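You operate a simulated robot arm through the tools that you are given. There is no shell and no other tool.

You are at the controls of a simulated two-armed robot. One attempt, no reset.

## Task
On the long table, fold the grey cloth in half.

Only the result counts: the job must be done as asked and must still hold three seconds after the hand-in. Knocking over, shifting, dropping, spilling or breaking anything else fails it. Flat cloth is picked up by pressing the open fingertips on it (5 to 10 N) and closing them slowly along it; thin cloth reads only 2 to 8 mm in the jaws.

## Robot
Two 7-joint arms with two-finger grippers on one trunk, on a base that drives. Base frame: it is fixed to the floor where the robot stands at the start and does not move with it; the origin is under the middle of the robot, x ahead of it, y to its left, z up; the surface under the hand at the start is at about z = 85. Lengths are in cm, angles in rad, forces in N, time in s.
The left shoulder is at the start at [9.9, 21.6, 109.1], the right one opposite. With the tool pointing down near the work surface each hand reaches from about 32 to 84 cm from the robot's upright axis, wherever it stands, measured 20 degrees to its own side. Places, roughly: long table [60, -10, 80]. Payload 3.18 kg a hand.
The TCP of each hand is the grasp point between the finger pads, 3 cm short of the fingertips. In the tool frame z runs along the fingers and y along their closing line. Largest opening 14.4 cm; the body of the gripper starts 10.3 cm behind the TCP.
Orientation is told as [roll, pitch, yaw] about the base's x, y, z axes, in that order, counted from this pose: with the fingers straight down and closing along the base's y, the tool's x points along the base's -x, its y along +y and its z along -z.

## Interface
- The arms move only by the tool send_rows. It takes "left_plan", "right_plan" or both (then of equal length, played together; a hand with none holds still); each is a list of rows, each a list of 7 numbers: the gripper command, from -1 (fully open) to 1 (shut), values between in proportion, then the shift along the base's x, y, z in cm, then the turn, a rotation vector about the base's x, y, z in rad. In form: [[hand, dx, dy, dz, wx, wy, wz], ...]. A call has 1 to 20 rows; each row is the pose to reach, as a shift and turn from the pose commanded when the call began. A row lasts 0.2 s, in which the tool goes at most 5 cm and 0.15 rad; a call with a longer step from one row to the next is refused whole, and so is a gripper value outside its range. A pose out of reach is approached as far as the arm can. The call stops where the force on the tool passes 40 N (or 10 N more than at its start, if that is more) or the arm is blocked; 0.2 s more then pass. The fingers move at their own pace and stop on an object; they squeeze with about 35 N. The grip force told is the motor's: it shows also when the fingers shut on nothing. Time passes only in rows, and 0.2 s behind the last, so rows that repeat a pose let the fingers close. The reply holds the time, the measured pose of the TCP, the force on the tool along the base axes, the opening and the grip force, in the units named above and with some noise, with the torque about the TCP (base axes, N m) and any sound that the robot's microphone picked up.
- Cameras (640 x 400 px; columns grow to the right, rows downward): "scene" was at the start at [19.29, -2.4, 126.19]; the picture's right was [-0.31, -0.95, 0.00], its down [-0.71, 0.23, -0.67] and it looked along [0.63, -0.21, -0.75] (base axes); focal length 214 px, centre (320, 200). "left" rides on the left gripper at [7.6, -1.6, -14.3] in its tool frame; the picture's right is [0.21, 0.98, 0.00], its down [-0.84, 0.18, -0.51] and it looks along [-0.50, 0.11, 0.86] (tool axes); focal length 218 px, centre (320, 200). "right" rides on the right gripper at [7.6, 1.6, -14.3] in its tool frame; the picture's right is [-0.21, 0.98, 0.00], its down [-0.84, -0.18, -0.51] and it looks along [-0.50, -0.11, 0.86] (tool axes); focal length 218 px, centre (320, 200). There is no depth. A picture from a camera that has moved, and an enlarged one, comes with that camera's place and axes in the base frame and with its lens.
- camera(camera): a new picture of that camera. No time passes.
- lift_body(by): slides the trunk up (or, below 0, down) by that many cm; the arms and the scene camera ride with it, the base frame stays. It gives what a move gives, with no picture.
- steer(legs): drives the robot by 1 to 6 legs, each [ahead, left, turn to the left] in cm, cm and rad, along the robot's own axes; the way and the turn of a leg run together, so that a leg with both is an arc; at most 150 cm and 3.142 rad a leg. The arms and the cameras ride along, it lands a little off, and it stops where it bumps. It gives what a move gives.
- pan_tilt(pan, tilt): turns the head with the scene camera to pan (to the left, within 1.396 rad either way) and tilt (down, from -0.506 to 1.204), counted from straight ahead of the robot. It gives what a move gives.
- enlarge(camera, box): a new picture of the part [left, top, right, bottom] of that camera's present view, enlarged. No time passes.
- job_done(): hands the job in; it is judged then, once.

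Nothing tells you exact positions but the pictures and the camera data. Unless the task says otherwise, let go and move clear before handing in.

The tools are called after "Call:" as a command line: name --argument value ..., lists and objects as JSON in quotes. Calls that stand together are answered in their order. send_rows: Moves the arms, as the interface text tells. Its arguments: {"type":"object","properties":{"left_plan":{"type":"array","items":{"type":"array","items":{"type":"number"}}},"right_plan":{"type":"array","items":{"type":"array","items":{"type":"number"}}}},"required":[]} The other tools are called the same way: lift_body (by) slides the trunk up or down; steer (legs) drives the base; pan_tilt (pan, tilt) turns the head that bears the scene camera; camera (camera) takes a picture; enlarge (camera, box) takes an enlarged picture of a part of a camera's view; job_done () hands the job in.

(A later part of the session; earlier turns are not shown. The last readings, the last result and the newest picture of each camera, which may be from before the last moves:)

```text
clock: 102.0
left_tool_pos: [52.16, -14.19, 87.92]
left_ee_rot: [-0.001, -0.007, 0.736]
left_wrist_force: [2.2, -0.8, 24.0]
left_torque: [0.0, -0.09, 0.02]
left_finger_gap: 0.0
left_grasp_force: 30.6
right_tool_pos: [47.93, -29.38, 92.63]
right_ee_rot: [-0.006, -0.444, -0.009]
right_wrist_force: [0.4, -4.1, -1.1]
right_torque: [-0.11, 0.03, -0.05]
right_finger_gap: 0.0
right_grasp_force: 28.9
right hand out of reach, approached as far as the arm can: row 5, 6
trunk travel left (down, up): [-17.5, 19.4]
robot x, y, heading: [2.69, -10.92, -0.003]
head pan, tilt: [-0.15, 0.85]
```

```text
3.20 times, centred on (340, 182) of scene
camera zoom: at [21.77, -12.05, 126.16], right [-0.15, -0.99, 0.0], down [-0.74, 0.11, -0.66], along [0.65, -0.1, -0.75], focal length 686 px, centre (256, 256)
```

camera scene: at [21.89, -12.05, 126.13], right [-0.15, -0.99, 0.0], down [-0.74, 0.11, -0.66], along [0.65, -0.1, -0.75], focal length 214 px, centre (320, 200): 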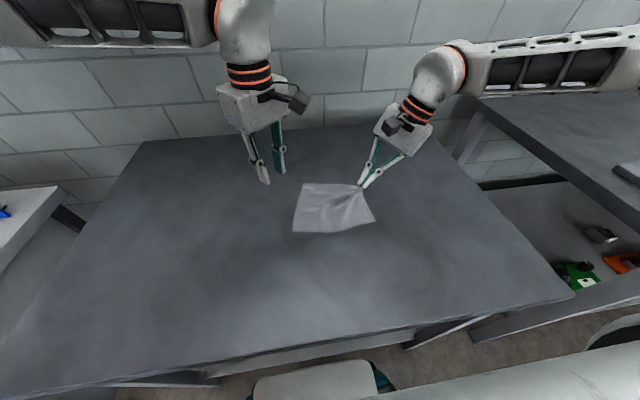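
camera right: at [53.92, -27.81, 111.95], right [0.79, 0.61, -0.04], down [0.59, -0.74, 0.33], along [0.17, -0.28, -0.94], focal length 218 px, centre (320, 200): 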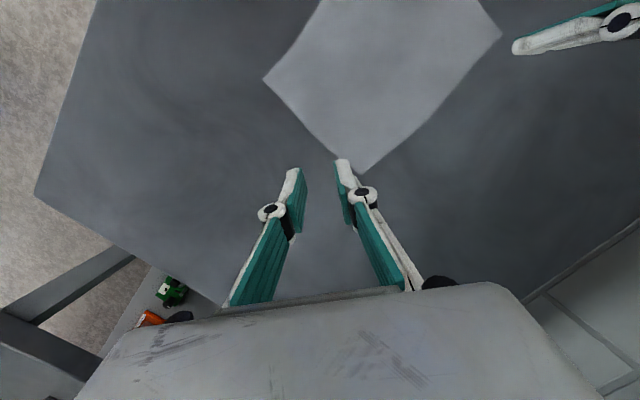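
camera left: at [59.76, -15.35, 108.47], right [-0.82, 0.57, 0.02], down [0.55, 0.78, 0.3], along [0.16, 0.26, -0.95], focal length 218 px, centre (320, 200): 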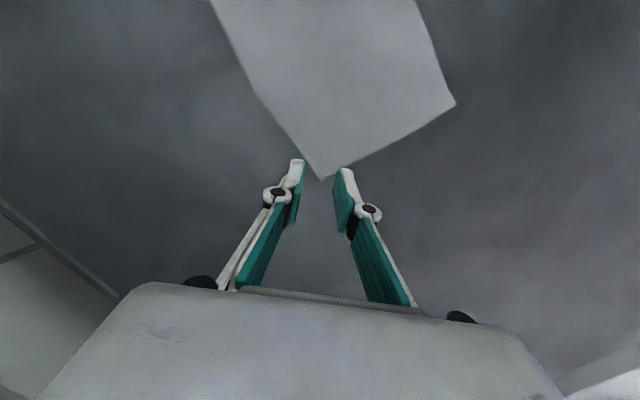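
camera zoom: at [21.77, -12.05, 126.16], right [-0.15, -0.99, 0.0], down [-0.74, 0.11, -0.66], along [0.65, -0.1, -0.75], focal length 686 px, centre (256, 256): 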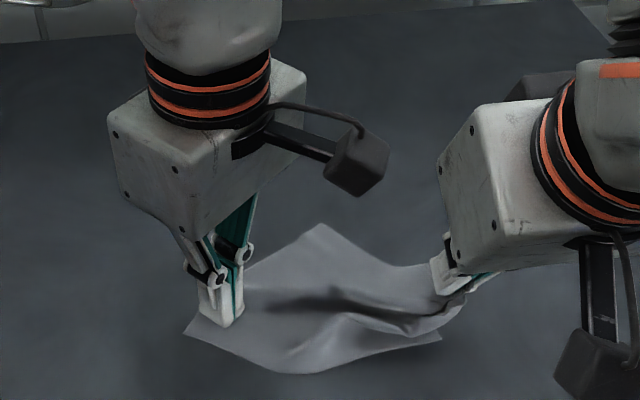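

The fold is forming well, but reach is short at this tilt. I'll relax the tilt a little and bring the corner down onto C.

Call:
send_rows --right_plan '[[1, -0.3, -0.1, -0.5, 0, 0.08, 0], [1, -0.7, -0.3, -1.2, 0, 0.16, 0], [1, -1.2, -0.4, -2, 0, 0.25, 0], [1, -1.7, -0.5, -2.8, 0, 0.25, 0], [1, -1.7, -0.5, -3.2, 0, 0.25, 0], [1, -1.7, -0.5, -3.2, 0, 0.25, 0]]'

Call:
enlarge --camera "scene" --box '[240, 120, 440, 245]'

Call:
camera --camera "right"

```text
clock: 103.4
left_tool_pos: [52.11, -14.19, 87.85]
left_ee_rot: [-0.001, -0.004, 0.737]
left_wrist_force: [2.6, -1.3, 22.4]
left_torque: [0.06, -0.12, -0.04]
left_finger_gap: 0.0
left_grasp_force: 30.9
right_tool_pos: [46.28, -30.05, 89.4]
right_ee_rot: [-0.009, -0.197, -0.008]
right_wrist_force: [0.4, 0.0, 3.1]
right_torque: [0.02, -0.01, -0.04]
right_finger_gap: 0.26
right_grasp_force: 40.8
trunk travel left (down, up): [-17.5, 19.4]
robot x, y, heading: [2.34, -11.05, 0.002]
head pan, tilt: [-0.15, 0.85]
```

```text
3.20 times, centred on (340, 182) of scene
camera zoom: at [21.76, -12.06, 126.16], right [-0.15, -0.99, 0.0], down [-0.74, 0.11, -0.66], along [0.65, -0.1, -0.75], focal length 686 px, centre (256, 256)
```

zoom: 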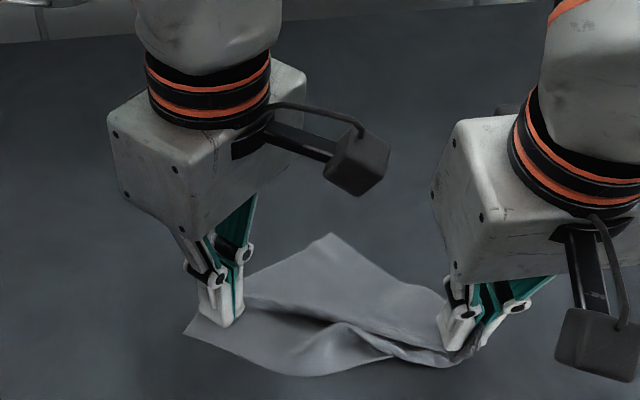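

```text
taken
camera right: at [36.0, -28.05, 101.77], right [0.21, 0.98, 0.03], down [0.73, -0.18, 0.66], along [0.65, -0.12, -0.75], focal length 218 px, centre (320, 200)
```

right: 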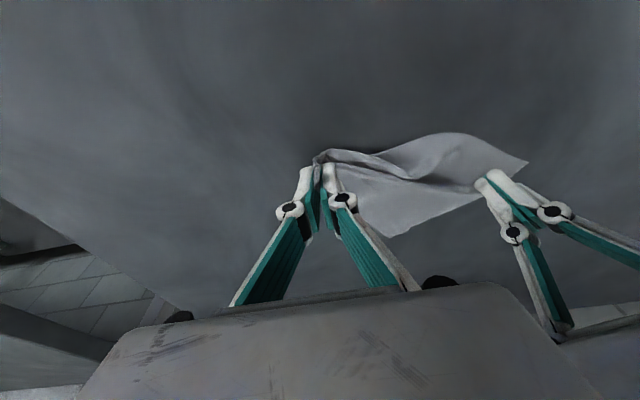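

Corner B is now over C. I'll roll the right hand outward for clearance and lower it so it pins the corner to the table.

Call:
send_rows --right_plan '[[1, 0, -0.3, 0, 0.1, 0, 0], [1, 0, -0.6, -0.1, 0.2, 0, 0], [1, 0, -0.9, -0.3, 0.3, 0, 0], [1, 0, -0.9, -0.5, 0.3, 0, 0], [1, 0, -0.9, -0.7, 0.3, 0, 0], [1, 0, -0.9, -0.7, 0.3, 0, 0]]'

Call:
enlarge --camera "scene" --box '[240, 120, 440, 245]'

```text
clock: 104.8
left_tool_pos: [52.08, -14.23, 87.69]
left_ee_rot: [0.0, -0.006, 0.736]
left_wrist_force: [1.1, -1.2, 21.6]
left_torque: [-0.01, -0.06, -0.01]
left_finger_gap: 0.01
left_grasp_force: 30.9
right_tool_pos: [46.29, -30.94, 88.85]
right_ee_rot: [0.3, -0.186, -0.065]
right_wrist_force: [0.0, 1.1, 1.7]
right_torque: [-0.12, 0.1, -0.04]
right_finger_gap: 0.41
right_grasp_force: 44.0
trunk travel left (down, up): [-17.5, 19.4]
robot x, y, heading: [2.08, -11.32, -0.004]
head pan, tilt: [-0.15, 0.85]
```

```text
3.20 times, centred on (340, 182) of scene
camera zoom: at [21.76, -12.05, 126.16], right [-0.15, -0.99, 0.0], down [-0.74, 0.11, -0.66], along [0.65, -0.1, -0.75], focal length 686 px, centre (256, 256)
```

zoom: 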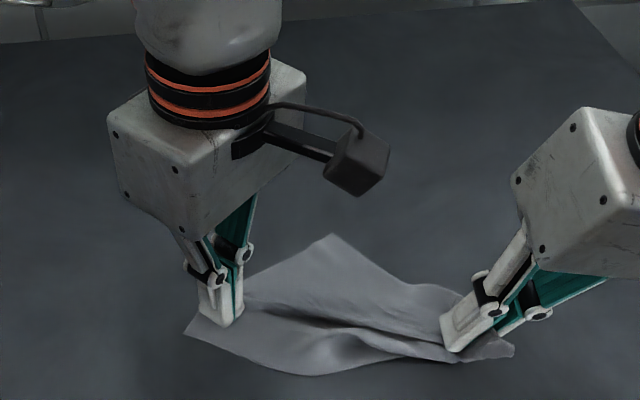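

Call:
enlarge --camera "right" --box '[220, 80, 500, 255]'

Call:
enlarge --camera "scene" --box '[290, 170, 418, 250]'

Call:
camera --camera "left"

```text
2.29 times, centred on (360, 168) of right
camera zoom: at [36.02, -32.7, 101.18], right [0.21, 0.92, 0.32], down [0.73, -0.37, 0.58], along [0.65, 0.11, -0.75], focal length 499 px, centre (229, 274)
```

zoom: 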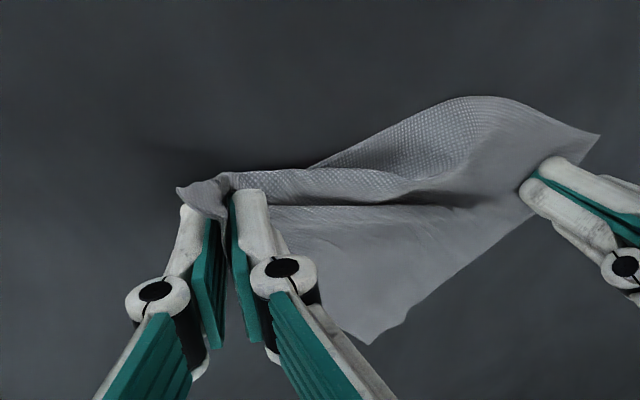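

```text
5.00 times, centred on (354, 210) of scene
camera zoom: at [21.76, -12.05, 126.16], right [-0.15, -0.99, 0.0], down [-0.74, 0.11, -0.66], along [0.65, -0.1, -0.75], focal length 1072 px, centre (150, 150)
```

zoom: 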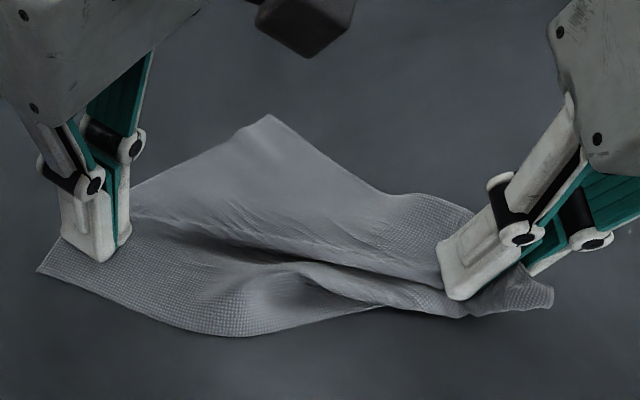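

```text
taken
camera left: at [47.58, -20.52, 101.79], right [-0.81, 0.59, 0.0], down [0.5, 0.7, 0.51], along [0.3, 0.41, -0.86], focal length 218 px, centre (320, 200)
```

left: 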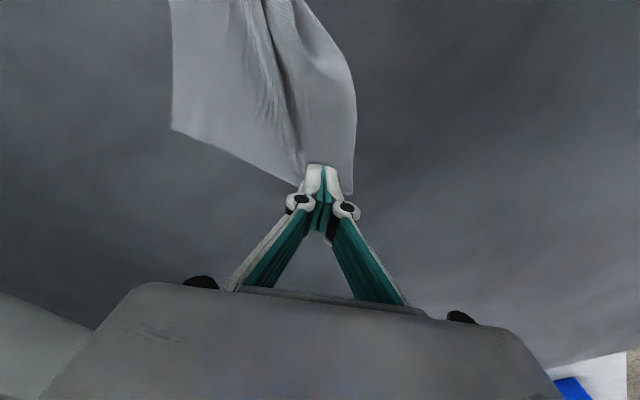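

The lifted part has bunched into a wrinkle instead of lying over, so I'll change the plan. I'll keep B held, grip A with the left hand too, and let the cloth hang before laying it folded. First the right rolls further outward and the left lifts, opens and turns.

Call:
send_rows --right_plan '[[1, 0, -0.3, 0.3, 0.07, 0, 0], [1, 0, -0.6, 0.4, 0.14, 0, 0], [1, 0, -0.9, 0.4, 0.2, 0, 0], [1, 0, -0.9, 0.4, 0.2, 0, 0], [1, 0, -0.9, 0.4, 0.2, 0, 0], [1, 0, -0.9, 0.4, 0.2, 0, 0], [1, 0, -0.9, 0.4, 0.2, 0, 0], [1, 0, -0.9, 0.4, 0.2, 0, 0]]' --left_plan '[[1, 0, 0, 0.5, 0, 0, 0], [1, 0, 0, 2, 0, 0, 0], [0.8, 1, 0, 4, 0, 0, -0.14], [0.6, 1.5, -1, 5.5, 0, 0, -0.28], [0.6, 2, -2, 5.5, 0, 0, -0.42], [0.6, 3, -3, 5.5, 0, 0, -0.56], [0.6, 3, -4, 5.5, 0, 0, -0.7], [0.6, 3, -5, 5.5, 0, 0, -0.83]]'

Call:
camera --camera "scene"

Call:
enlarge --camera "scene" --box '[260, 170, 388, 250]'

Call:
camera --camera "left"

```text
clock: 106.6
left_tool_pos: [55.17, -19.11, 93.19]
left_ee_rot: [0.002, -0.003, -0.097]
left_wrist_force: [1.0, -0.2, -1.2]
left_torque: [0.01, 0.0, 0.04]
left_finger_gap: 2.89
left_grasp_force: 0.0
right_tool_pos: [46.3, -31.84, 89.09]
right_ee_rot: [0.502, -0.166, -0.102]
right_wrist_force: [-0.5, -1.3, 0.9]
right_torque: [0.05, 0.02, 0.03]
right_finger_gap: 0.52
right_grasp_force: 27.2
trunk travel left (down, up): [-17.5, 19.4]
robot x, y, heading: [2.46, -11.17, -0.003]
head pan, tilt: [-0.15, 0.85]
```

```text
taken
camera scene: at [21.9, -12.09, 126.13], right [-0.15, -0.99, 0.0], down [-0.74, 0.11, -0.66], along [0.65, -0.1, -0.75], focal length 214 px, centre (320, 200)
```

scene: 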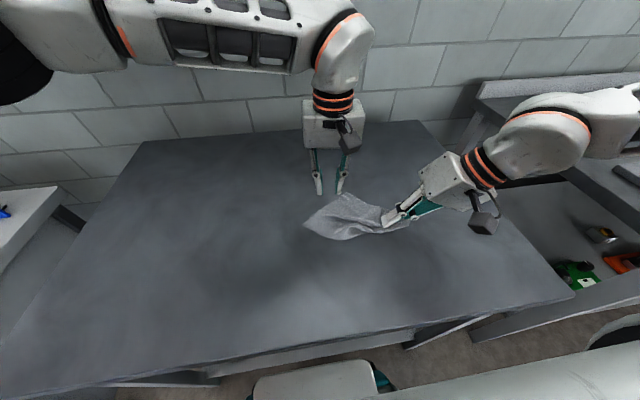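

```text
5.00 times, centred on (324, 210) of scene
camera zoom: at [21.9, -12.09, 126.13], right [-0.15, -0.99, 0.0], down [-0.74, 0.11, -0.66], along [0.65, -0.1, -0.75], focal length 1072 px, centre (300, 150)
```

zoom: 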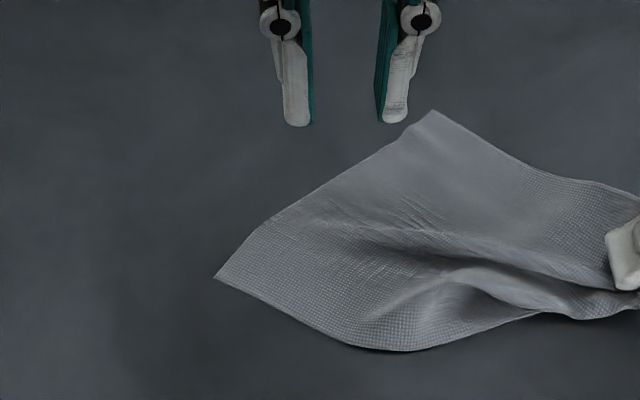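

```text
taken
camera left: at [47.47, -20.06, 107.22], right [-0.11, 0.99, 0.0], down [0.85, 0.1, 0.51], along [0.51, 0.06, -0.86], focal length 218 px, centre (320, 200)
```

left: 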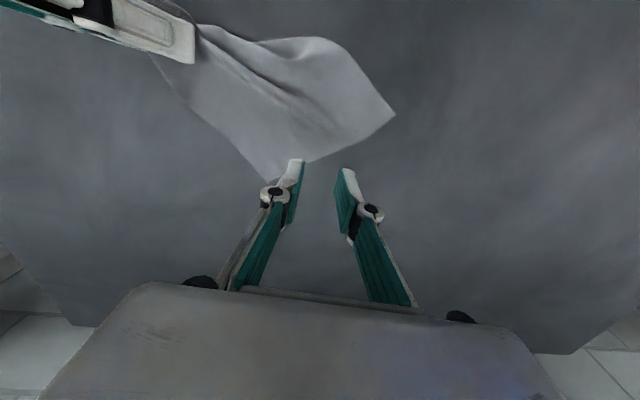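

Corner A is at about (59.1,-24.9) and points almost straight away from me. I'll bring the left fingers over it.

Call:
send_rows --left_plan '[[0.6, 0.2, -1.5, -0.5, 0, 0, -0.02], [0.6, 0.4, -3, -1.2, 0, 0, -0.03], [0.6, 0.7, -4.5, -2.2, 0, 0, -0.03], [0.6, 0.7, -5.3, -3.2, 0, 0, -0.03], [0.6, 0.7, -5.3, -4, 0, 0, -0.03], [0.6, 0.7, -5.3, -4.2, 0, 0, -0.03], [0.6, 0.7, -5.3, -4.2, 0, 0, -0.03]]'

Call:
enlarge --camera "left" --box '[200, 60, 440, 240]'

Call:
camera --camera "scene"

```text
clock: 108.4
left_tool_pos: [58.27, -22.98, 91.34]
left_ee_rot: [-0.051, -0.01, -0.072]
left_wrist_force: [-0.7, -0.4, 0.1]
left_torque: [-0.02, 0.04, -0.02]
left_finger_gap: 2.86
left_grasp_force: 0.0
right_tool_pos: [46.32, -31.73, 89.09]
right_ee_rot: [0.501, -0.169, -0.101]
right_wrist_force: [-1.1, -4.4, 1.8]
right_torque: [0.04, -0.04, 0.01]
right_finger_gap: 0.01
right_grasp_force: 25.3
trunk travel left (down, up): [-17.5, 19.4]
robot x, y, heading: [2.31, -10.74, -0.0]
head pan, tilt: [-0.15, 0.85]
stopped in row 7 (left hand): the arm was blocked; the commanded pose is now the measured one
```

```text
2.22 times, centred on (320, 150) of left
camera zoom: at [50.43, -23.29, 105.32], right [-0.14, 0.99, -0.05], down [0.85, 0.15, 0.51], along [0.51, 0.03, -0.86], focal length 485 px, centre (320, 311)
```

zoom: 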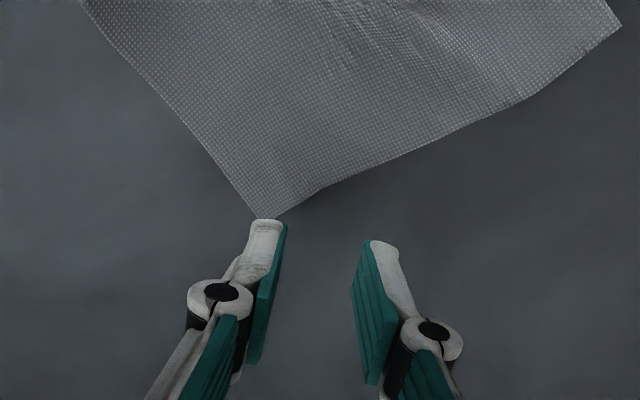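

```text
taken
camera scene: at [21.91, -12.01, 126.13], right [-0.15, -0.99, 0.0], down [-0.74, 0.11, -0.66], along [0.65, -0.1, -0.75], focal length 214 px, centre (320, 200)
```

scene: 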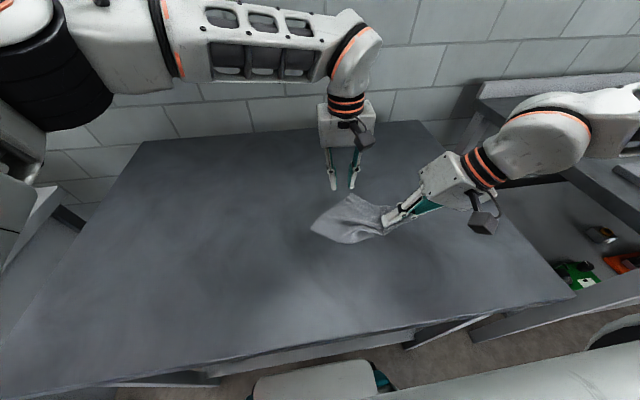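

The left arm can't get that far across. I'll keep B held, lift it and swing it left, then drive the base right so B comes back to the same place with both arms in better range.

Call:
send_rows --left_plan '[[0.6, -1, 1, 1, 0, 0, 0], [0.6, -2, 3, 2, 0, 0, 0], [0.6, -3, 5, 4, 0, 0, 0], [0.6, -4, 7, 6, 0, 0, 0], [0.6, -4, 9, 8, 0, 0, 0], [0.6, -4, 11, 8, 0, 0, 0], [0.6, -4, 13, 8, 0, 0, 0], [0.6, -4, 13, 8, 0, 0, 0], [0.6, -4, 13, 8, 0, 0, 0]]' --right_plan '[[1, 0, 0, 0.8, 0, 0, 0], [1, 0, 0.5, 1.6, 0, 0, 0], [1, 0, 1, 2.4, 0, 0, 0], [1, 0, 2, 3.2, 0, 0, 0], [1, 0, 3.5, 4, 0, 0, 0], [1, 0, 5, 4, -0.05, 0, 0], [1, 0, 6.5, 4, -0.1, 0, 0], [1, 0, 8, 4, -0.15, 0, 0], [1, 0, 8, 4, -0.15, 0, 0]]'

Call:
camera --camera "scene"

```text
clock: 110.4
left_tool_pos: [53.97, -10.2, 99.25]
left_ee_rot: [-0.046, -0.013, -0.079]
left_wrist_force: [0.4, -0.1, 0.7]
left_torque: [0.0, -0.01, -0.01]
left_finger_gap: 2.86
left_grasp_force: 0.1
right_tool_pos: [46.34, -23.64, 93.11]
right_ee_rot: [0.349, -0.18, -0.076]
right_wrist_force: [-0.2, -1.5, 3.8]
right_torque: [0.02, 0.01, 0.01]
right_finger_gap: 0.23
right_grasp_force: 38.9
trunk travel left (down, up): [-17.5, 19.4]
robot x, y, heading: [2.29, -10.69, 0.002]
head pan, tilt: [-0.15, 0.85]
```

```text
taken
camera scene: at [21.88, -12.09, 126.13], right [-0.15, -0.99, 0.0], down [-0.74, 0.11, -0.66], along [0.65, -0.1, -0.75], focal length 214 px, centre (320, 200)
```

scene: 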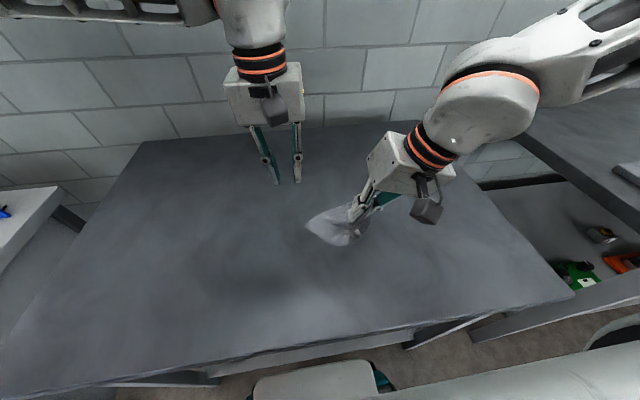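

Call:
enlarge --camera "scene" --box '[270, 170, 430, 270]'

Call:
camera --camera "left"

Call:
camera --camera "right"

```text
4.00 times, centred on (350, 220) of scene
camera zoom: at [21.88, -12.09, 126.13], right [-0.15, -0.99, 0.0], down [-0.74, 0.11, -0.66], along [0.65, -0.1, -0.75], focal length 858 px, centre (200, 120)
```

zoom: 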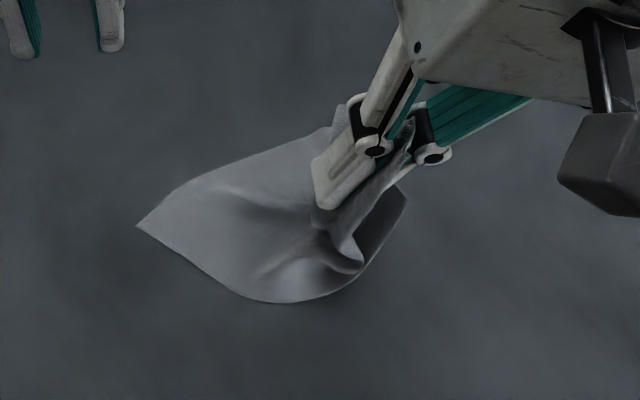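

```text
taken
camera left: at [46.09, -10.59, 113.24], right [-0.13, 0.99, -0.05], down [0.85, 0.14, 0.51], along [0.51, 0.03, -0.86], focal length 218 px, centre (320, 200)
```

left: 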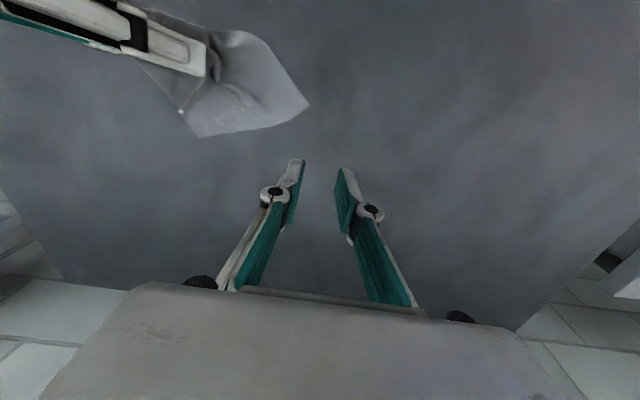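

```text
taken
camera right: at [36.08, -26.13, 105.41], right [0.21, 0.91, 0.37], down [0.73, -0.4, 0.56], along [0.65, 0.15, -0.74], focal length 218 px, centre (320, 200)
```

right: 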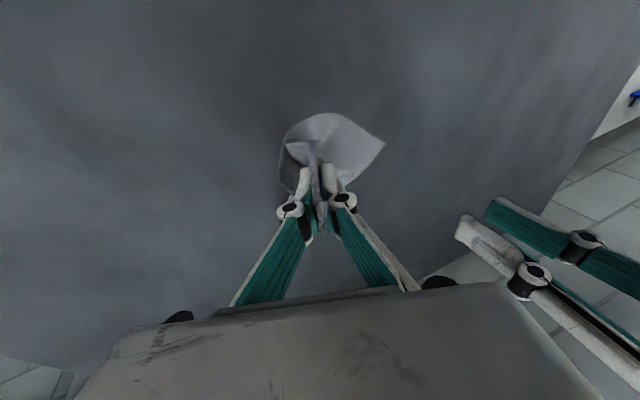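

B is still firmly held, and D lies free at about (50,-12.7). To start over cleanly I'll swing B back out to the far right so the cloth spreads flat again.

Call:
send_rows --right_plan '[[1, 0.5, -1.5, 0.5, 0, 0, 0], [1, 1, -3, 1, 0, 0, 0], [1, 1.5, -4.5, 1.5, 0, 0, 0], [1, 2.5, -6, 1.5, 0, 0, 0], [1, 3.5, -7.5, 1.5, 0, 0, 0], [1, 5, -9, 1.5, 0, 0, 0], [1, 6.5, -10, 1.5, 0, 0, 0], [1, 8, -11, 1, 0, 0, 0], [1, 9.5, -12, 0.5, 0, 0, 0], [1, 11, -13, 0, 0, 0, 0], [1, 11, -13, 0, 0, 0, 0]]'

Call:
enlarge --camera "scene" --box '[260, 130, 460, 255]'

```text
clock: 112.8
left_tool_pos: [53.97, -10.18, 99.22]
left_ee_rot: [-0.046, -0.012, -0.079]
left_wrist_force: [-0.5, -0.3, 0.7]
left_torque: [0.02, -0.03, 0.0]
left_finger_gap: 2.88
left_grasp_force: 0.1
right_tool_pos: [57.61, -36.82, 93.18]
right_ee_rot: [0.349, -0.181, -0.075]
right_wrist_force: [2.9, 1.5, -4.7]
right_torque: [0.08, 0.09, 0.06]
right_finger_gap: 0.49
right_grasp_force: 45.0
trunk travel left (down, up): [-17.5, 19.4]
robot x, y, heading: [2.29, -11.3, 0.002]
head pan, tilt: [-0.15, 0.85]
```

```text
3.20 times, centred on (360, 192) of scene
camera zoom: at [21.86, -12.05, 126.14], right [-0.15, -0.99, 0.0], down [-0.74, 0.11, -0.66], along [0.65, -0.1, -0.75], focal length 686 px, centre (192, 224)
```

zoom: 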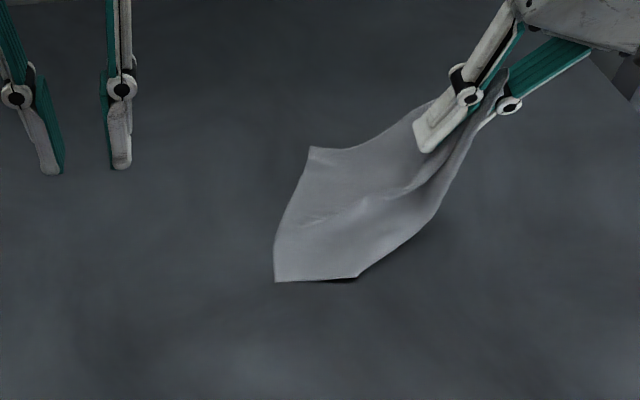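

The cloth is partly tucked under on the right, but B is held deep and securely. I'll lift the cloth so it hangs from B. Gravity will open it, and the left hand can then take an adjacent corner in the air.

Call:
send_rows --right_plan '[[1, 0, 0, 2, 0, 0, 0], [1, 0, 0, 4.5, 0, 0, 0], [1, -0.5, 0.5, 7, 0, 0, 0], [1, -1, 1.5, 9.5, 0, 0, 0], [1, -1.5, 3, 12, 0, 0, 0], [1, -2.5, 4.5, 14.5, 0, 0, 0], [1, -3.5, 6, 17, 0, 0, 0], [1, -4.5, 7.5, 19.5, -0.1, 0, 0], [1, -5.5, 9, 22, -0.2, 0, 0], [1, -6, 10, 24, -0.3, 0, 0], [1, -6, 10, 24, -0.3, 0, 0]]'

Call:
pan_tilt --pan -0.25 --tilt 0.6

Call:
camera --camera "scene"

Call:
camera --camera "left"

Call:
camera --camera "right"

```text
clock: 115.2
left_tool_pos: [53.88, -10.17, 99.35]
left_ee_rot: [-0.046, -0.013, -0.08]
left_wrist_force: [-1.0, 0.4, -0.2]
left_torque: [0.01, -0.03, -0.02]
left_finger_gap: 2.88
left_grasp_force: 0.1
right_tool_pos: [51.35, -26.73, 117.35]
right_ee_rot: [0.045, -0.196, -0.019]
right_wrist_force: [-1.4, -0.5, 3.3]
right_torque: [0.04, 0.0, 0.0]
right_finger_gap: 0.13
right_grasp_force: 36.9
trunk travel left (down, up): [-17.5, 19.4]
robot x, y, heading: [2.62, -10.83, -0.001]
head pan, tilt: [-0.15, 0.85]
```

```text
clock: 116.0
left_tool_pos: [53.98, -10.2, 99.17]
left_ee_rot: [-0.046, -0.012, -0.079]
left_wrist_force: [0.4, -0.9, 0.1]
left_torque: [0.03, 0.01, 0.01]
left_finger_gap: 2.88
left_grasp_force: 0.1
right_tool_pos: [51.39, -26.83, 117.2]
right_ee_rot: [0.045, -0.194, -0.019]
right_wrist_force: [0.4, -1.0, -1.4]
right_torque: [-0.02, -0.04, 0.01]
right_finger_gap: 0.45
right_grasp_force: 30.1
trunk travel left (down, up): [-17.5, 19.4]
robot x, y, heading: [1.83, -10.76, -0.004]
head pan, tilt: [-0.25, 0.6]
```

```text
taken
camera scene: at [22.74, -13.06, 128.21], right [-0.25, -0.97, 0.0], down [-0.55, 0.14, -0.82], along [0.8, -0.2, -0.57], focal length 214 px, centre (320, 200)
```

scene: 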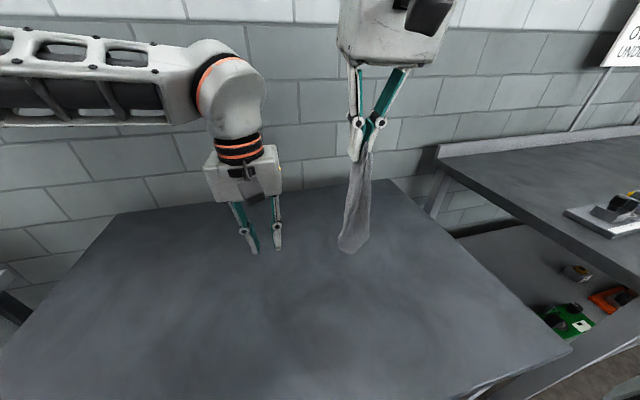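

```text
taken
camera left: at [46.12, -10.56, 113.21], right [-0.13, 0.99, -0.05], down [0.85, 0.14, 0.51], along [0.51, 0.03, -0.86], focal length 218 px, centre (320, 200)
```

left: 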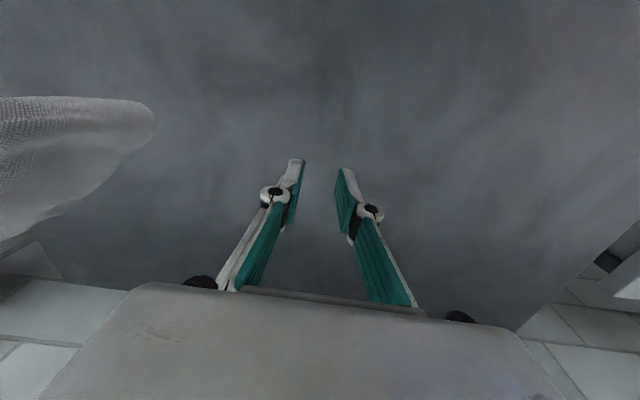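

```text
taken
camera right: at [41.24, -25.37, 129.62], right [0.21, 0.97, 0.08], down [0.73, -0.22, 0.65], along [0.65, -0.08, -0.75], focal length 218 px, centre (320, 200)
```

right: 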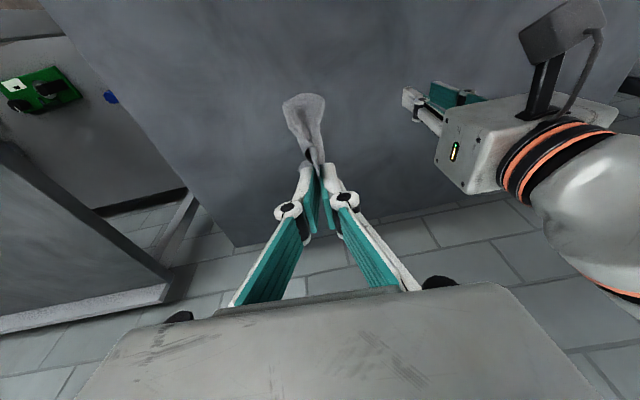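

The whole cloth hangs from the right hand. I'll zoom in to see its shape and corners.

Call:
enlarge --camera "scene" --box '[300, 130, 420, 270]'

Call:
enlarge --camera "right" --box '[240, 70, 400, 220]'

Call:
enlarge --camera "left" --box '[0, 70, 200, 260]'

```text
2.86 times, centred on (360, 200) of scene
camera zoom: at [22.74, -13.06, 128.21], right [-0.25, -0.97, 0.0], down [-0.55, 0.14, -0.82], along [0.8, -0.2, -0.57], focal length 613 px, centre (206, 200)
```

zoom: 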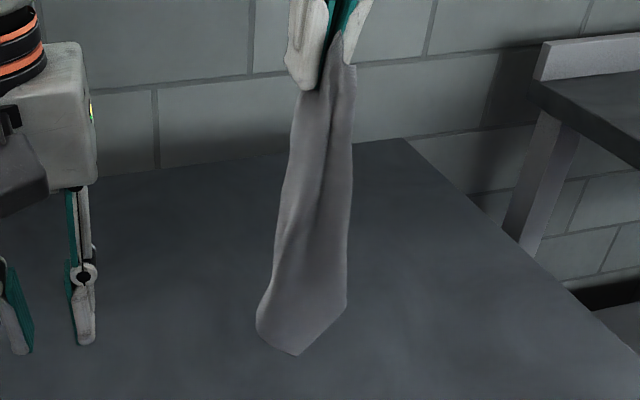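

```text
2.67 times, centred on (320, 145) of right
camera zoom: at [41.24, -25.37, 129.62], right [0.21, 0.97, 0.08], down [0.73, -0.22, 0.65], along [0.65, -0.08, -0.75], focal length 582 px, centre (320, 347)
```

zoom: 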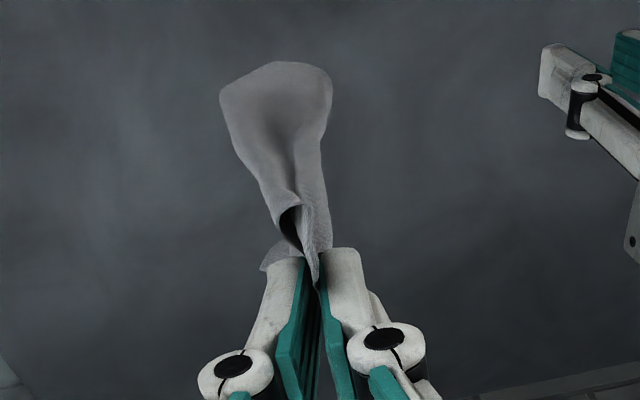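

```text
2.11 times, centred on (100, 165) of left
camera zoom: at [46.12, -10.56, 113.21], right [-0.13, 0.99, -0.05], down [0.85, 0.14, 0.51], along [0.51, 0.03, -0.86], focal length 460 px, centre (783, 274)
```

zoom: 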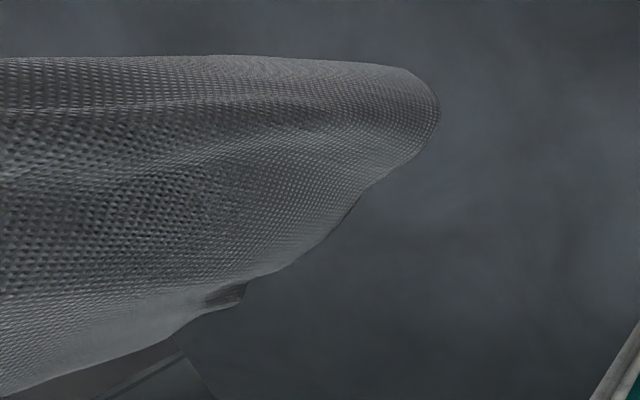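

The cloth hangs as a narrow drape with D at the bottom, about 7 cm above the table. I'll touch D down near (44,-14), then lay the cloth out by swinging B down toward the far right, with the left hand moved aside first.

Call:
send_rows --left_plan '[[0.6, -1, 3, 1, 0, 0, 0], [0.6, -2, 6, 2, 0, 0, 0], [0.6, -3, 9, 3, 0, 0, 0], [0.6, -4, 12, 4, 0, 0, 0], [0.6, -4, 15, 4, 0, 0, 0], [0.6, -4, 15, 4, 0, 0, 0], [0.6, -4, 15, 4, 0, 0, 0], [0.6, -4, 15, 4, 0, 0, 0]]' --right_plan '[[1, 0, 0, 0, 0, 0, 0], [1, -1, 1.5, 0, 0, 0, 0], [1, -2.5, 4, -1, 0, 0, 0], [1, -4, 6.5, -2.5, 0, 0, 0], [1, -5.5, 8.5, -4, 0, 0, 0], [1, -6.9, 10.5, -5.5, 0, 0, 0], [1, -6.9, 10.8, -7.5, 0, 0, 0], [1, -6.9, 10.8, -8, 0, 0, 0]]'

Call:
camera --camera "scene"

```text
clock: 117.8
left_tool_pos: [50.08, 4.68, 103.26]
left_ee_rot: [-0.047, -0.01, -0.079]
left_wrist_force: [0.0, 0.4, 0.5]
left_torque: [-0.02, 0.01, 0.03]
left_finger_gap: 2.87
left_grasp_force: 0.0
right_tool_pos: [45.66, -22.71, 109.71]
right_ee_rot: [0.051, -0.192, -0.026]
right_wrist_force: [-0.5, 0.2, 2.1]
right_torque: [0.16, 0.08, 0.03]
right_finger_gap: 0.0
right_grasp_force: 27.0
right hand out of reach, approached as far as the arm can: row 2, 3, 4, 5, 6, 7, 8
trunk travel left (down, up): [-17.5, 19.4]
robot x, y, heading: [2.52, -10.63, -0.001]
head pan, tilt: [-0.25, 0.6]
```

```text
taken
camera scene: at [22.84, -13.07, 128.18], right [-0.25, -0.97, 0.0], down [-0.55, 0.14, -0.82], along [0.8, -0.2, -0.57], focal length 214 px, centre (320, 200)
```

scene: 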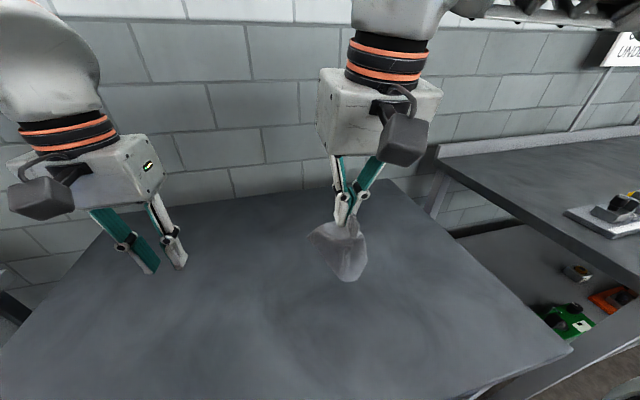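

Call:
enlarge --camera "scene" --box '[280, 150, 420, 300]'

Call:
enlarge --camera "left" --box '[0, 0, 320, 200]'

Call:
enlarge --camera "right" --box '[220, 60, 420, 220]'

```text
2.67 times, centred on (350, 225) of scene
camera zoom: at [22.84, -13.07, 128.18], right [-0.25, -0.97, 0.0], down [-0.55, 0.14, -0.82], along [0.8, -0.2, -0.57], focal length 572 px, centre (240, 133)
```

zoom: 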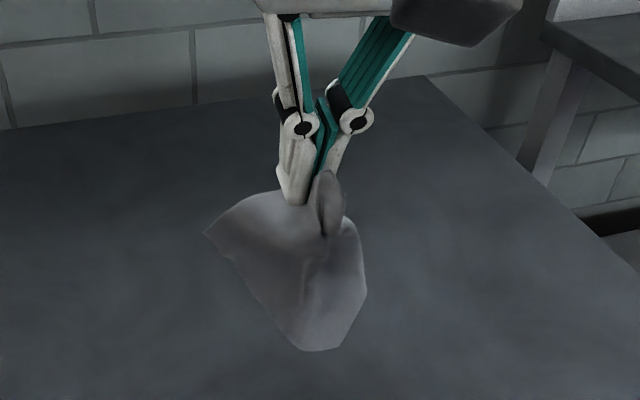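

```text
2.00 times, centred on (160, 100) of left
camera zoom: at [42.26, 4.39, 117.24], right [-0.13, 0.99, -0.05], down [0.85, 0.14, 0.51], along [0.51, 0.03, -0.86], focal length 436 px, centre (640, 400)
```

zoom: 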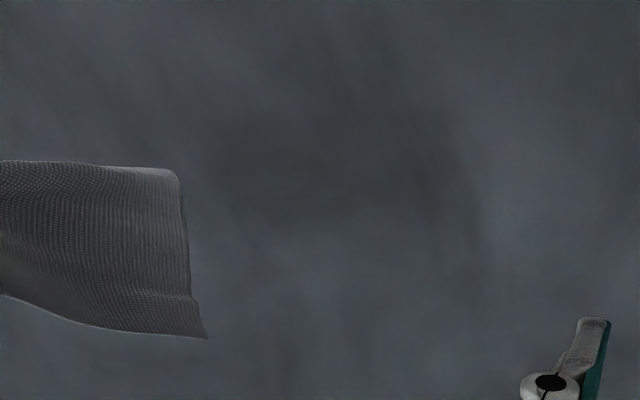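

```text
2.50 times, centred on (320, 140) of right
camera zoom: at [35.46, -21.42, 122.18], right [0.22, 0.97, 0.09], down [0.73, -0.23, 0.65], along [0.65, -0.08, -0.76], focal length 546 px, centre (320, 350)
```

zoom: 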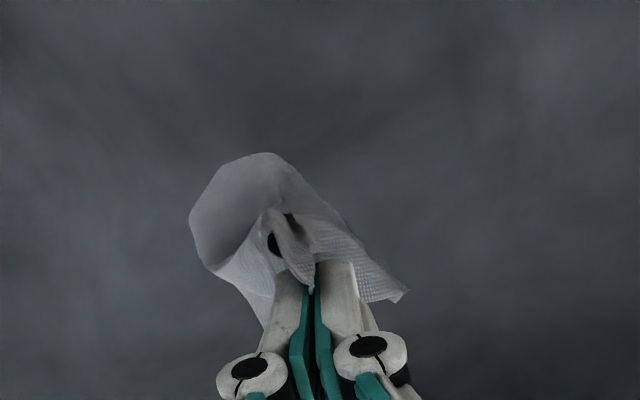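

The cloth is still swinging from the move. I'll wait a moment and look again.

Call:
send_rows --right_plan '[[1, 0, 0, 0, 0, 0, 0], [1, 0, 0, 0, 0, 0, 0], [1, 0, 0, 0, 0, 0, 0], [1, 0, 0, 0, 0, 0, 0], [1, 0, 0, 0, 0, 0, 0], [1, 0, 0, 0, 0, 0, 0]]'

Call:
enlarge --camera "scene" --box '[280, 150, 420, 300]'

Call:
enlarge --camera "left" --box '[0, 0, 320, 200]'

```text
clock: 119.2
left_tool_pos: [50.03, 4.85, 103.34]
left_ee_rot: [-0.046, -0.012, -0.08]
left_wrist_force: [0.5, 0.4, 0.2]
left_torque: [0.01, -0.03, -0.02]
left_finger_gap: 2.91
left_grasp_force: 0.1
right_tool_pos: [45.51, -22.81, 109.66]
right_ee_rot: [0.052, -0.194, -0.026]
right_wrist_force: [1.8, 0.8, -9.1]
right_torque: [-0.07, 0.06, -0.01]
right_finger_gap: 0.4
right_grasp_force: 26.4
trunk travel left (down, up): [-17.5, 19.4]
robot x, y, heading: [2.88, -10.74, 0.001]
head pan, tilt: [-0.25, 0.6]
```

```text
2.67 times, centred on (350, 225) of scene
camera zoom: at [22.73, -13.07, 128.22], right [-0.25, -0.97, 0.0], down [-0.55, 0.14, -0.83], along [0.8, -0.2, -0.56], focal length 572 px, centre (240, 133)
```

zoom: 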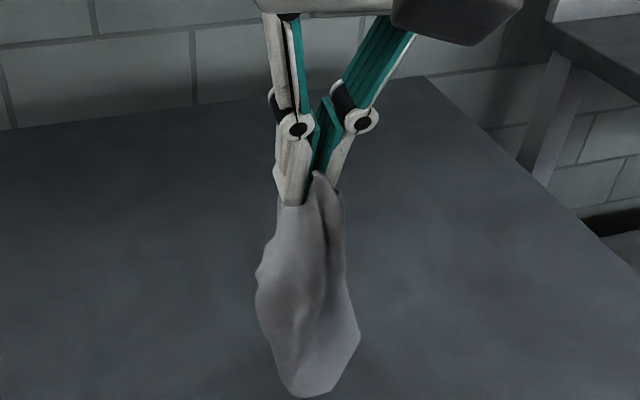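

```text
2.00 times, centred on (160, 100) of left
camera zoom: at [42.17, 4.38, 117.32], right [-0.13, 0.99, -0.05], down [0.85, 0.14, 0.51], along [0.51, 0.03, -0.86], focal length 436 px, centre (640, 400)
```

zoom: 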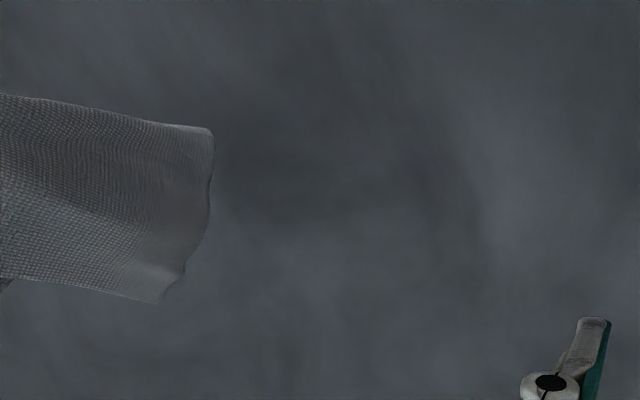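

It still sways but hangs clear of the table. The right arm can't swing further left, so I'll use the base instead, driving 12 cm left and 5 cm back so there's room to lay the cloth out in reach of both arms.

Call:
send_rows --right_plan '[[1, 0, 0, 1, 0, 0, 0], [1, 0, 0, 2, 0, 0, 0], [1, 0, 0, 3, 0, 0, 0]]'

Call:
steer --legs '[[-5, 12, 0]]'

Call:
send_rows --right_plan '[[1, 0, 0, 0, 0, 0, 0], [1, 0, 0, 0, 0, 0, 0], [1, 0, 0, 0, 0, 0, 0], [1, 0, 0, 0, 0, 0, 0], [1, 0, 0, 0, 0, 0, 0], [1, 0, 0, 0, 0, 0, 0], [1, 0, 0, 0, 0, 0, 0], [1, 0, 0, 0, 0, 0, 0], [1, 0, 0, 0, 0, 0, 0], [1, 0, 0, 0, 0, 0, 0]]'

Call:
pan_tilt --pan -0.3 --tilt 0.7

Call:
camera --camera "scene"

Call:
enlarge --camera "scene" --box '[260, 120, 420, 300]'

```text
clock: 120.0
left_tool_pos: [49.99, 4.77, 103.27]
left_ee_rot: [-0.045, -0.012, -0.079]
left_wrist_force: [-0.2, 0.2, -0.5]
left_torque: [0.05, 0.0, 0.0]
left_finger_gap: 2.91
left_grasp_force: 0.0
right_tool_pos: [45.78, -23.41, 112.99]
right_ee_rot: [0.047, -0.193, -0.018]
right_wrist_force: [0.0, -0.6, -1.2]
right_torque: [0.0, -0.03, -0.01]
right_finger_gap: 0.25
right_grasp_force: 35.1
right hand out of reach, approached as far as the arm can: row 2, 3
trunk travel left (down, up): [-17.5, 19.4]
robot x, y, heading: [2.53, -10.85, 0.001]
head pan, tilt: [-0.25, 0.6]
```

```text
clock: 121.7
left_tool_pos: [45.04, 16.69, 103.39]
left_ee_rot: [-0.045, -0.013, -0.076]
left_wrist_force: [-0.9, -0.2, 0.9]
left_torque: [-0.04, -0.02, -0.02]
left_finger_gap: 2.89
left_grasp_force: 0.0
right_tool_pos: [40.81, -11.41, 112.95]
right_ee_rot: [0.048, -0.194, -0.021]
right_wrist_force: [-0.3, 0.0, 1.1]
right_torque: [-0.02, -0.03, -0.01]
right_finger_gap: 0.0
right_grasp_force: 31.1
trunk travel left (down, up): [-17.5, 19.4]
robot x, y, heading: [-2.46, 0.77, 0.002]
head pan, tilt: [-0.25, 0.6]
```

```text
clock: 123.8
left_tool_pos: [44.94, 16.69, 103.18]
left_ee_rot: [-0.045, -0.012, -0.075]
left_wrist_force: [-0.1, -0.6, -0.2]
left_torque: [-0.03, 0.0, -0.02]
left_finger_gap: 2.87
left_grasp_force: 0.0
right_tool_pos: [40.96, -11.4, 113.08]
right_ee_rot: [0.047, -0.193, -0.019]
right_wrist_force: [0.4, 0.6, -0.7]
right_torque: [0.02, -0.01, -0.02]
right_finger_gap: 0.15
right_grasp_force: 32.2
trunk travel left (down, up): [-17.5, 19.4]
robot x, y, heading: [-2.56, 0.58, -0.001]
head pan, tilt: [-0.25, 0.6]
```

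```text
clock: 124.5
left_tool_pos: [45.0, 16.68, 103.23]
left_ee_rot: [-0.045, -0.012, -0.076]
left_wrist_force: [0.5, -0.7, 0.1]
left_torque: [-0.06, 0.0, 0.01]
left_finger_gap: 2.86
left_grasp_force: 0.1
right_tool_pos: [40.9, -11.48, 112.94]
right_ee_rot: [0.047, -0.192, -0.02]
right_wrist_force: [0.5, 0.3, 1.0]
right_torque: [-0.02, -0.01, -0.01]
right_finger_gap: 0.07
right_grasp_force: 34.3
trunk travel left (down, up): [-17.5, 19.4]
robot x, y, heading: [-2.84, 0.69, -0.001]
head pan, tilt: [-0.3, 0.7]
```

```text
taken
camera scene: at [17.3, -1.53, 127.36], right [-0.29, -0.96, 0.0], down [-0.62, 0.19, -0.77], along [0.73, -0.23, -0.64], focal length 214 px, centre (320, 200)
```

scene: 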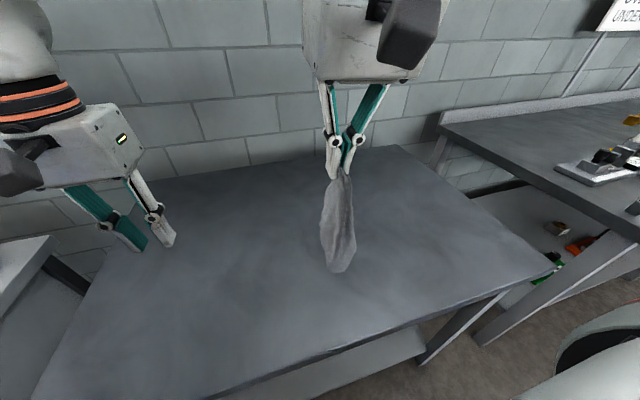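

```text
2.22 times, centred on (340, 210) of scene
camera zoom: at [17.3, -1.53, 127.36], right [-0.29, -0.96, 0.0], down [-0.62, 0.19, -0.77], along [0.73, -0.23, -0.64], focal length 477 px, centre (276, 178)
```

zoom: 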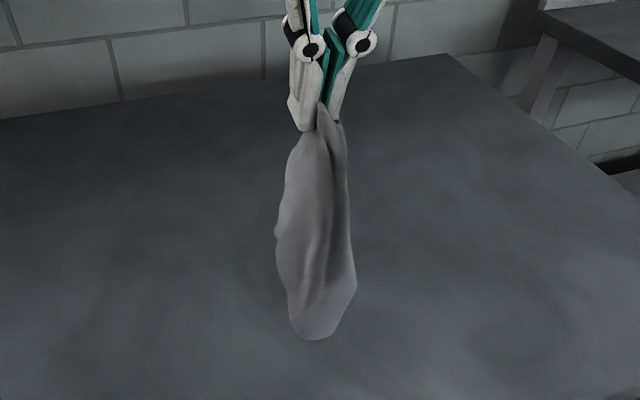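

The cloth hangs straight with D just touching the table near (41,-13). I'll lay it out in an arc toward the far right.

Call:
send_rows --right_plan '[[1, 2.5, -4.05, -0.5, 0, 0, 0], [1, 5, -8, -1.8, 0, 0, 0], [1, 7.2, -11.6, -4, 0, 0, 0], [1, 9.2, -14.8, -7, 0, 0, 0], [1, 10.9, -17.4, -10.7, 0, 0, 0], [1, 12.1, -19.4, -14.8, 0, 0, 0], [1, 12.9, -20.7, -19.4, 0, 0, 0], [1, 13.3, -21.3, -22.5, 0, 0, 0], [1, 13.8, -22.1, -22.9, 0, 0, 0], [1, 14.3, -22.9, -22.9, 0, 0, 0]]'

Call:
camera --camera "scene"

Call:
enlarge --camera "scene" --box '[260, 130, 500, 280]'

```text
clock: 126.7
left_tool_pos: [45.0, 16.6, 103.44]
left_ee_rot: [-0.045, -0.012, -0.077]
left_wrist_force: [0.1, -0.4, -0.6]
left_torque: [0.02, 0.03, 0.01]
left_finger_gap: 2.87
left_grasp_force: 0.1
right_tool_pos: [55.22, -34.38, 90.03]
right_ee_rot: [0.047, -0.193, -0.018]
right_wrist_force: [0.1, 0.1, 0.5]
right_torque: [0.03, 0.02, 0.01]
right_finger_gap: 0.08
right_grasp_force: 35.4
trunk travel left (down, up): [-17.5, 19.4]
robot x, y, heading: [-2.52, 0.9, -0.001]
head pan, tilt: [-0.3, 0.7]
```

```text
taken
camera scene: at [17.31, -1.54, 127.36], right [-0.29, -0.96, 0.0], down [-0.62, 0.19, -0.76], along [0.73, -0.23, -0.64], focal length 214 px, centre (320, 200)
```

scene: 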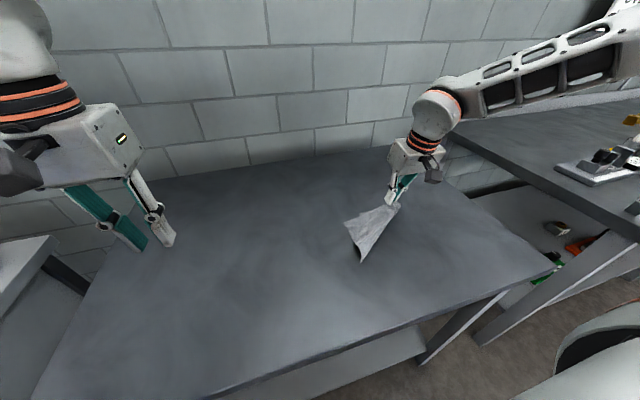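

```text
2.67 times, centred on (380, 205) of scene
camera zoom: at [17.31, -1.54, 127.36], right [-0.29, -0.96, 0.0], down [-0.62, 0.19, -0.76], along [0.73, -0.23, -0.64], focal length 572 px, centre (160, 187)
```

zoom: 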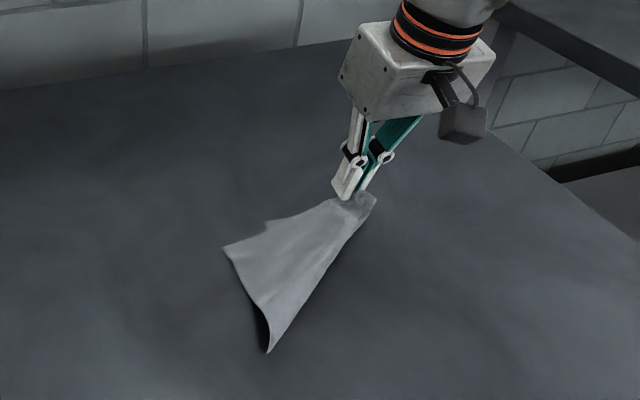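

The cloth now lies as a triangle with one part tucked underneath. I'll look from the right wrist camera and a closer zoom to work out which corners are visible.

Call:
camera --camera "right"

Call:
enlarge --camera "scene" --box '[330, 180, 420, 270]'

```text
taken
camera right: at [45.05, -32.94, 102.6], right [0.21, 0.97, 0.09], down [0.73, -0.22, 0.65], along [0.65, -0.08, -0.75], focal length 218 px, centre (320, 200)
```

right: 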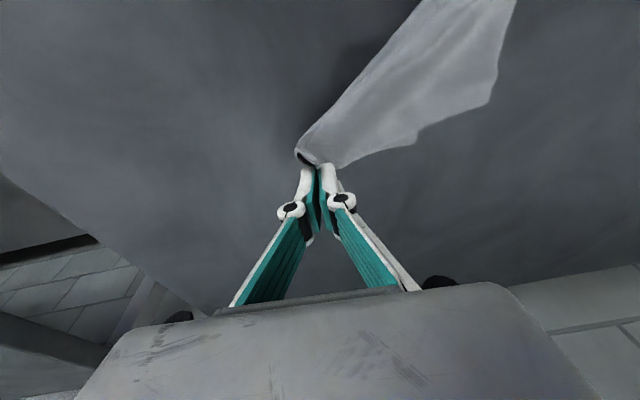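

```text
4.44 times, centred on (375, 225) of scene
camera zoom: at [17.31, -1.54, 127.36], right [-0.29, -0.96, 0.0], down [-0.62, 0.19, -0.76], along [0.73, -0.23, -0.64], focal length 953 px, centre (76, 89)
```

zoom: 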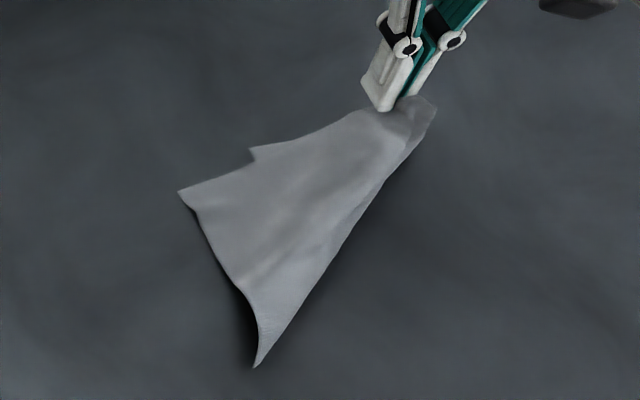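

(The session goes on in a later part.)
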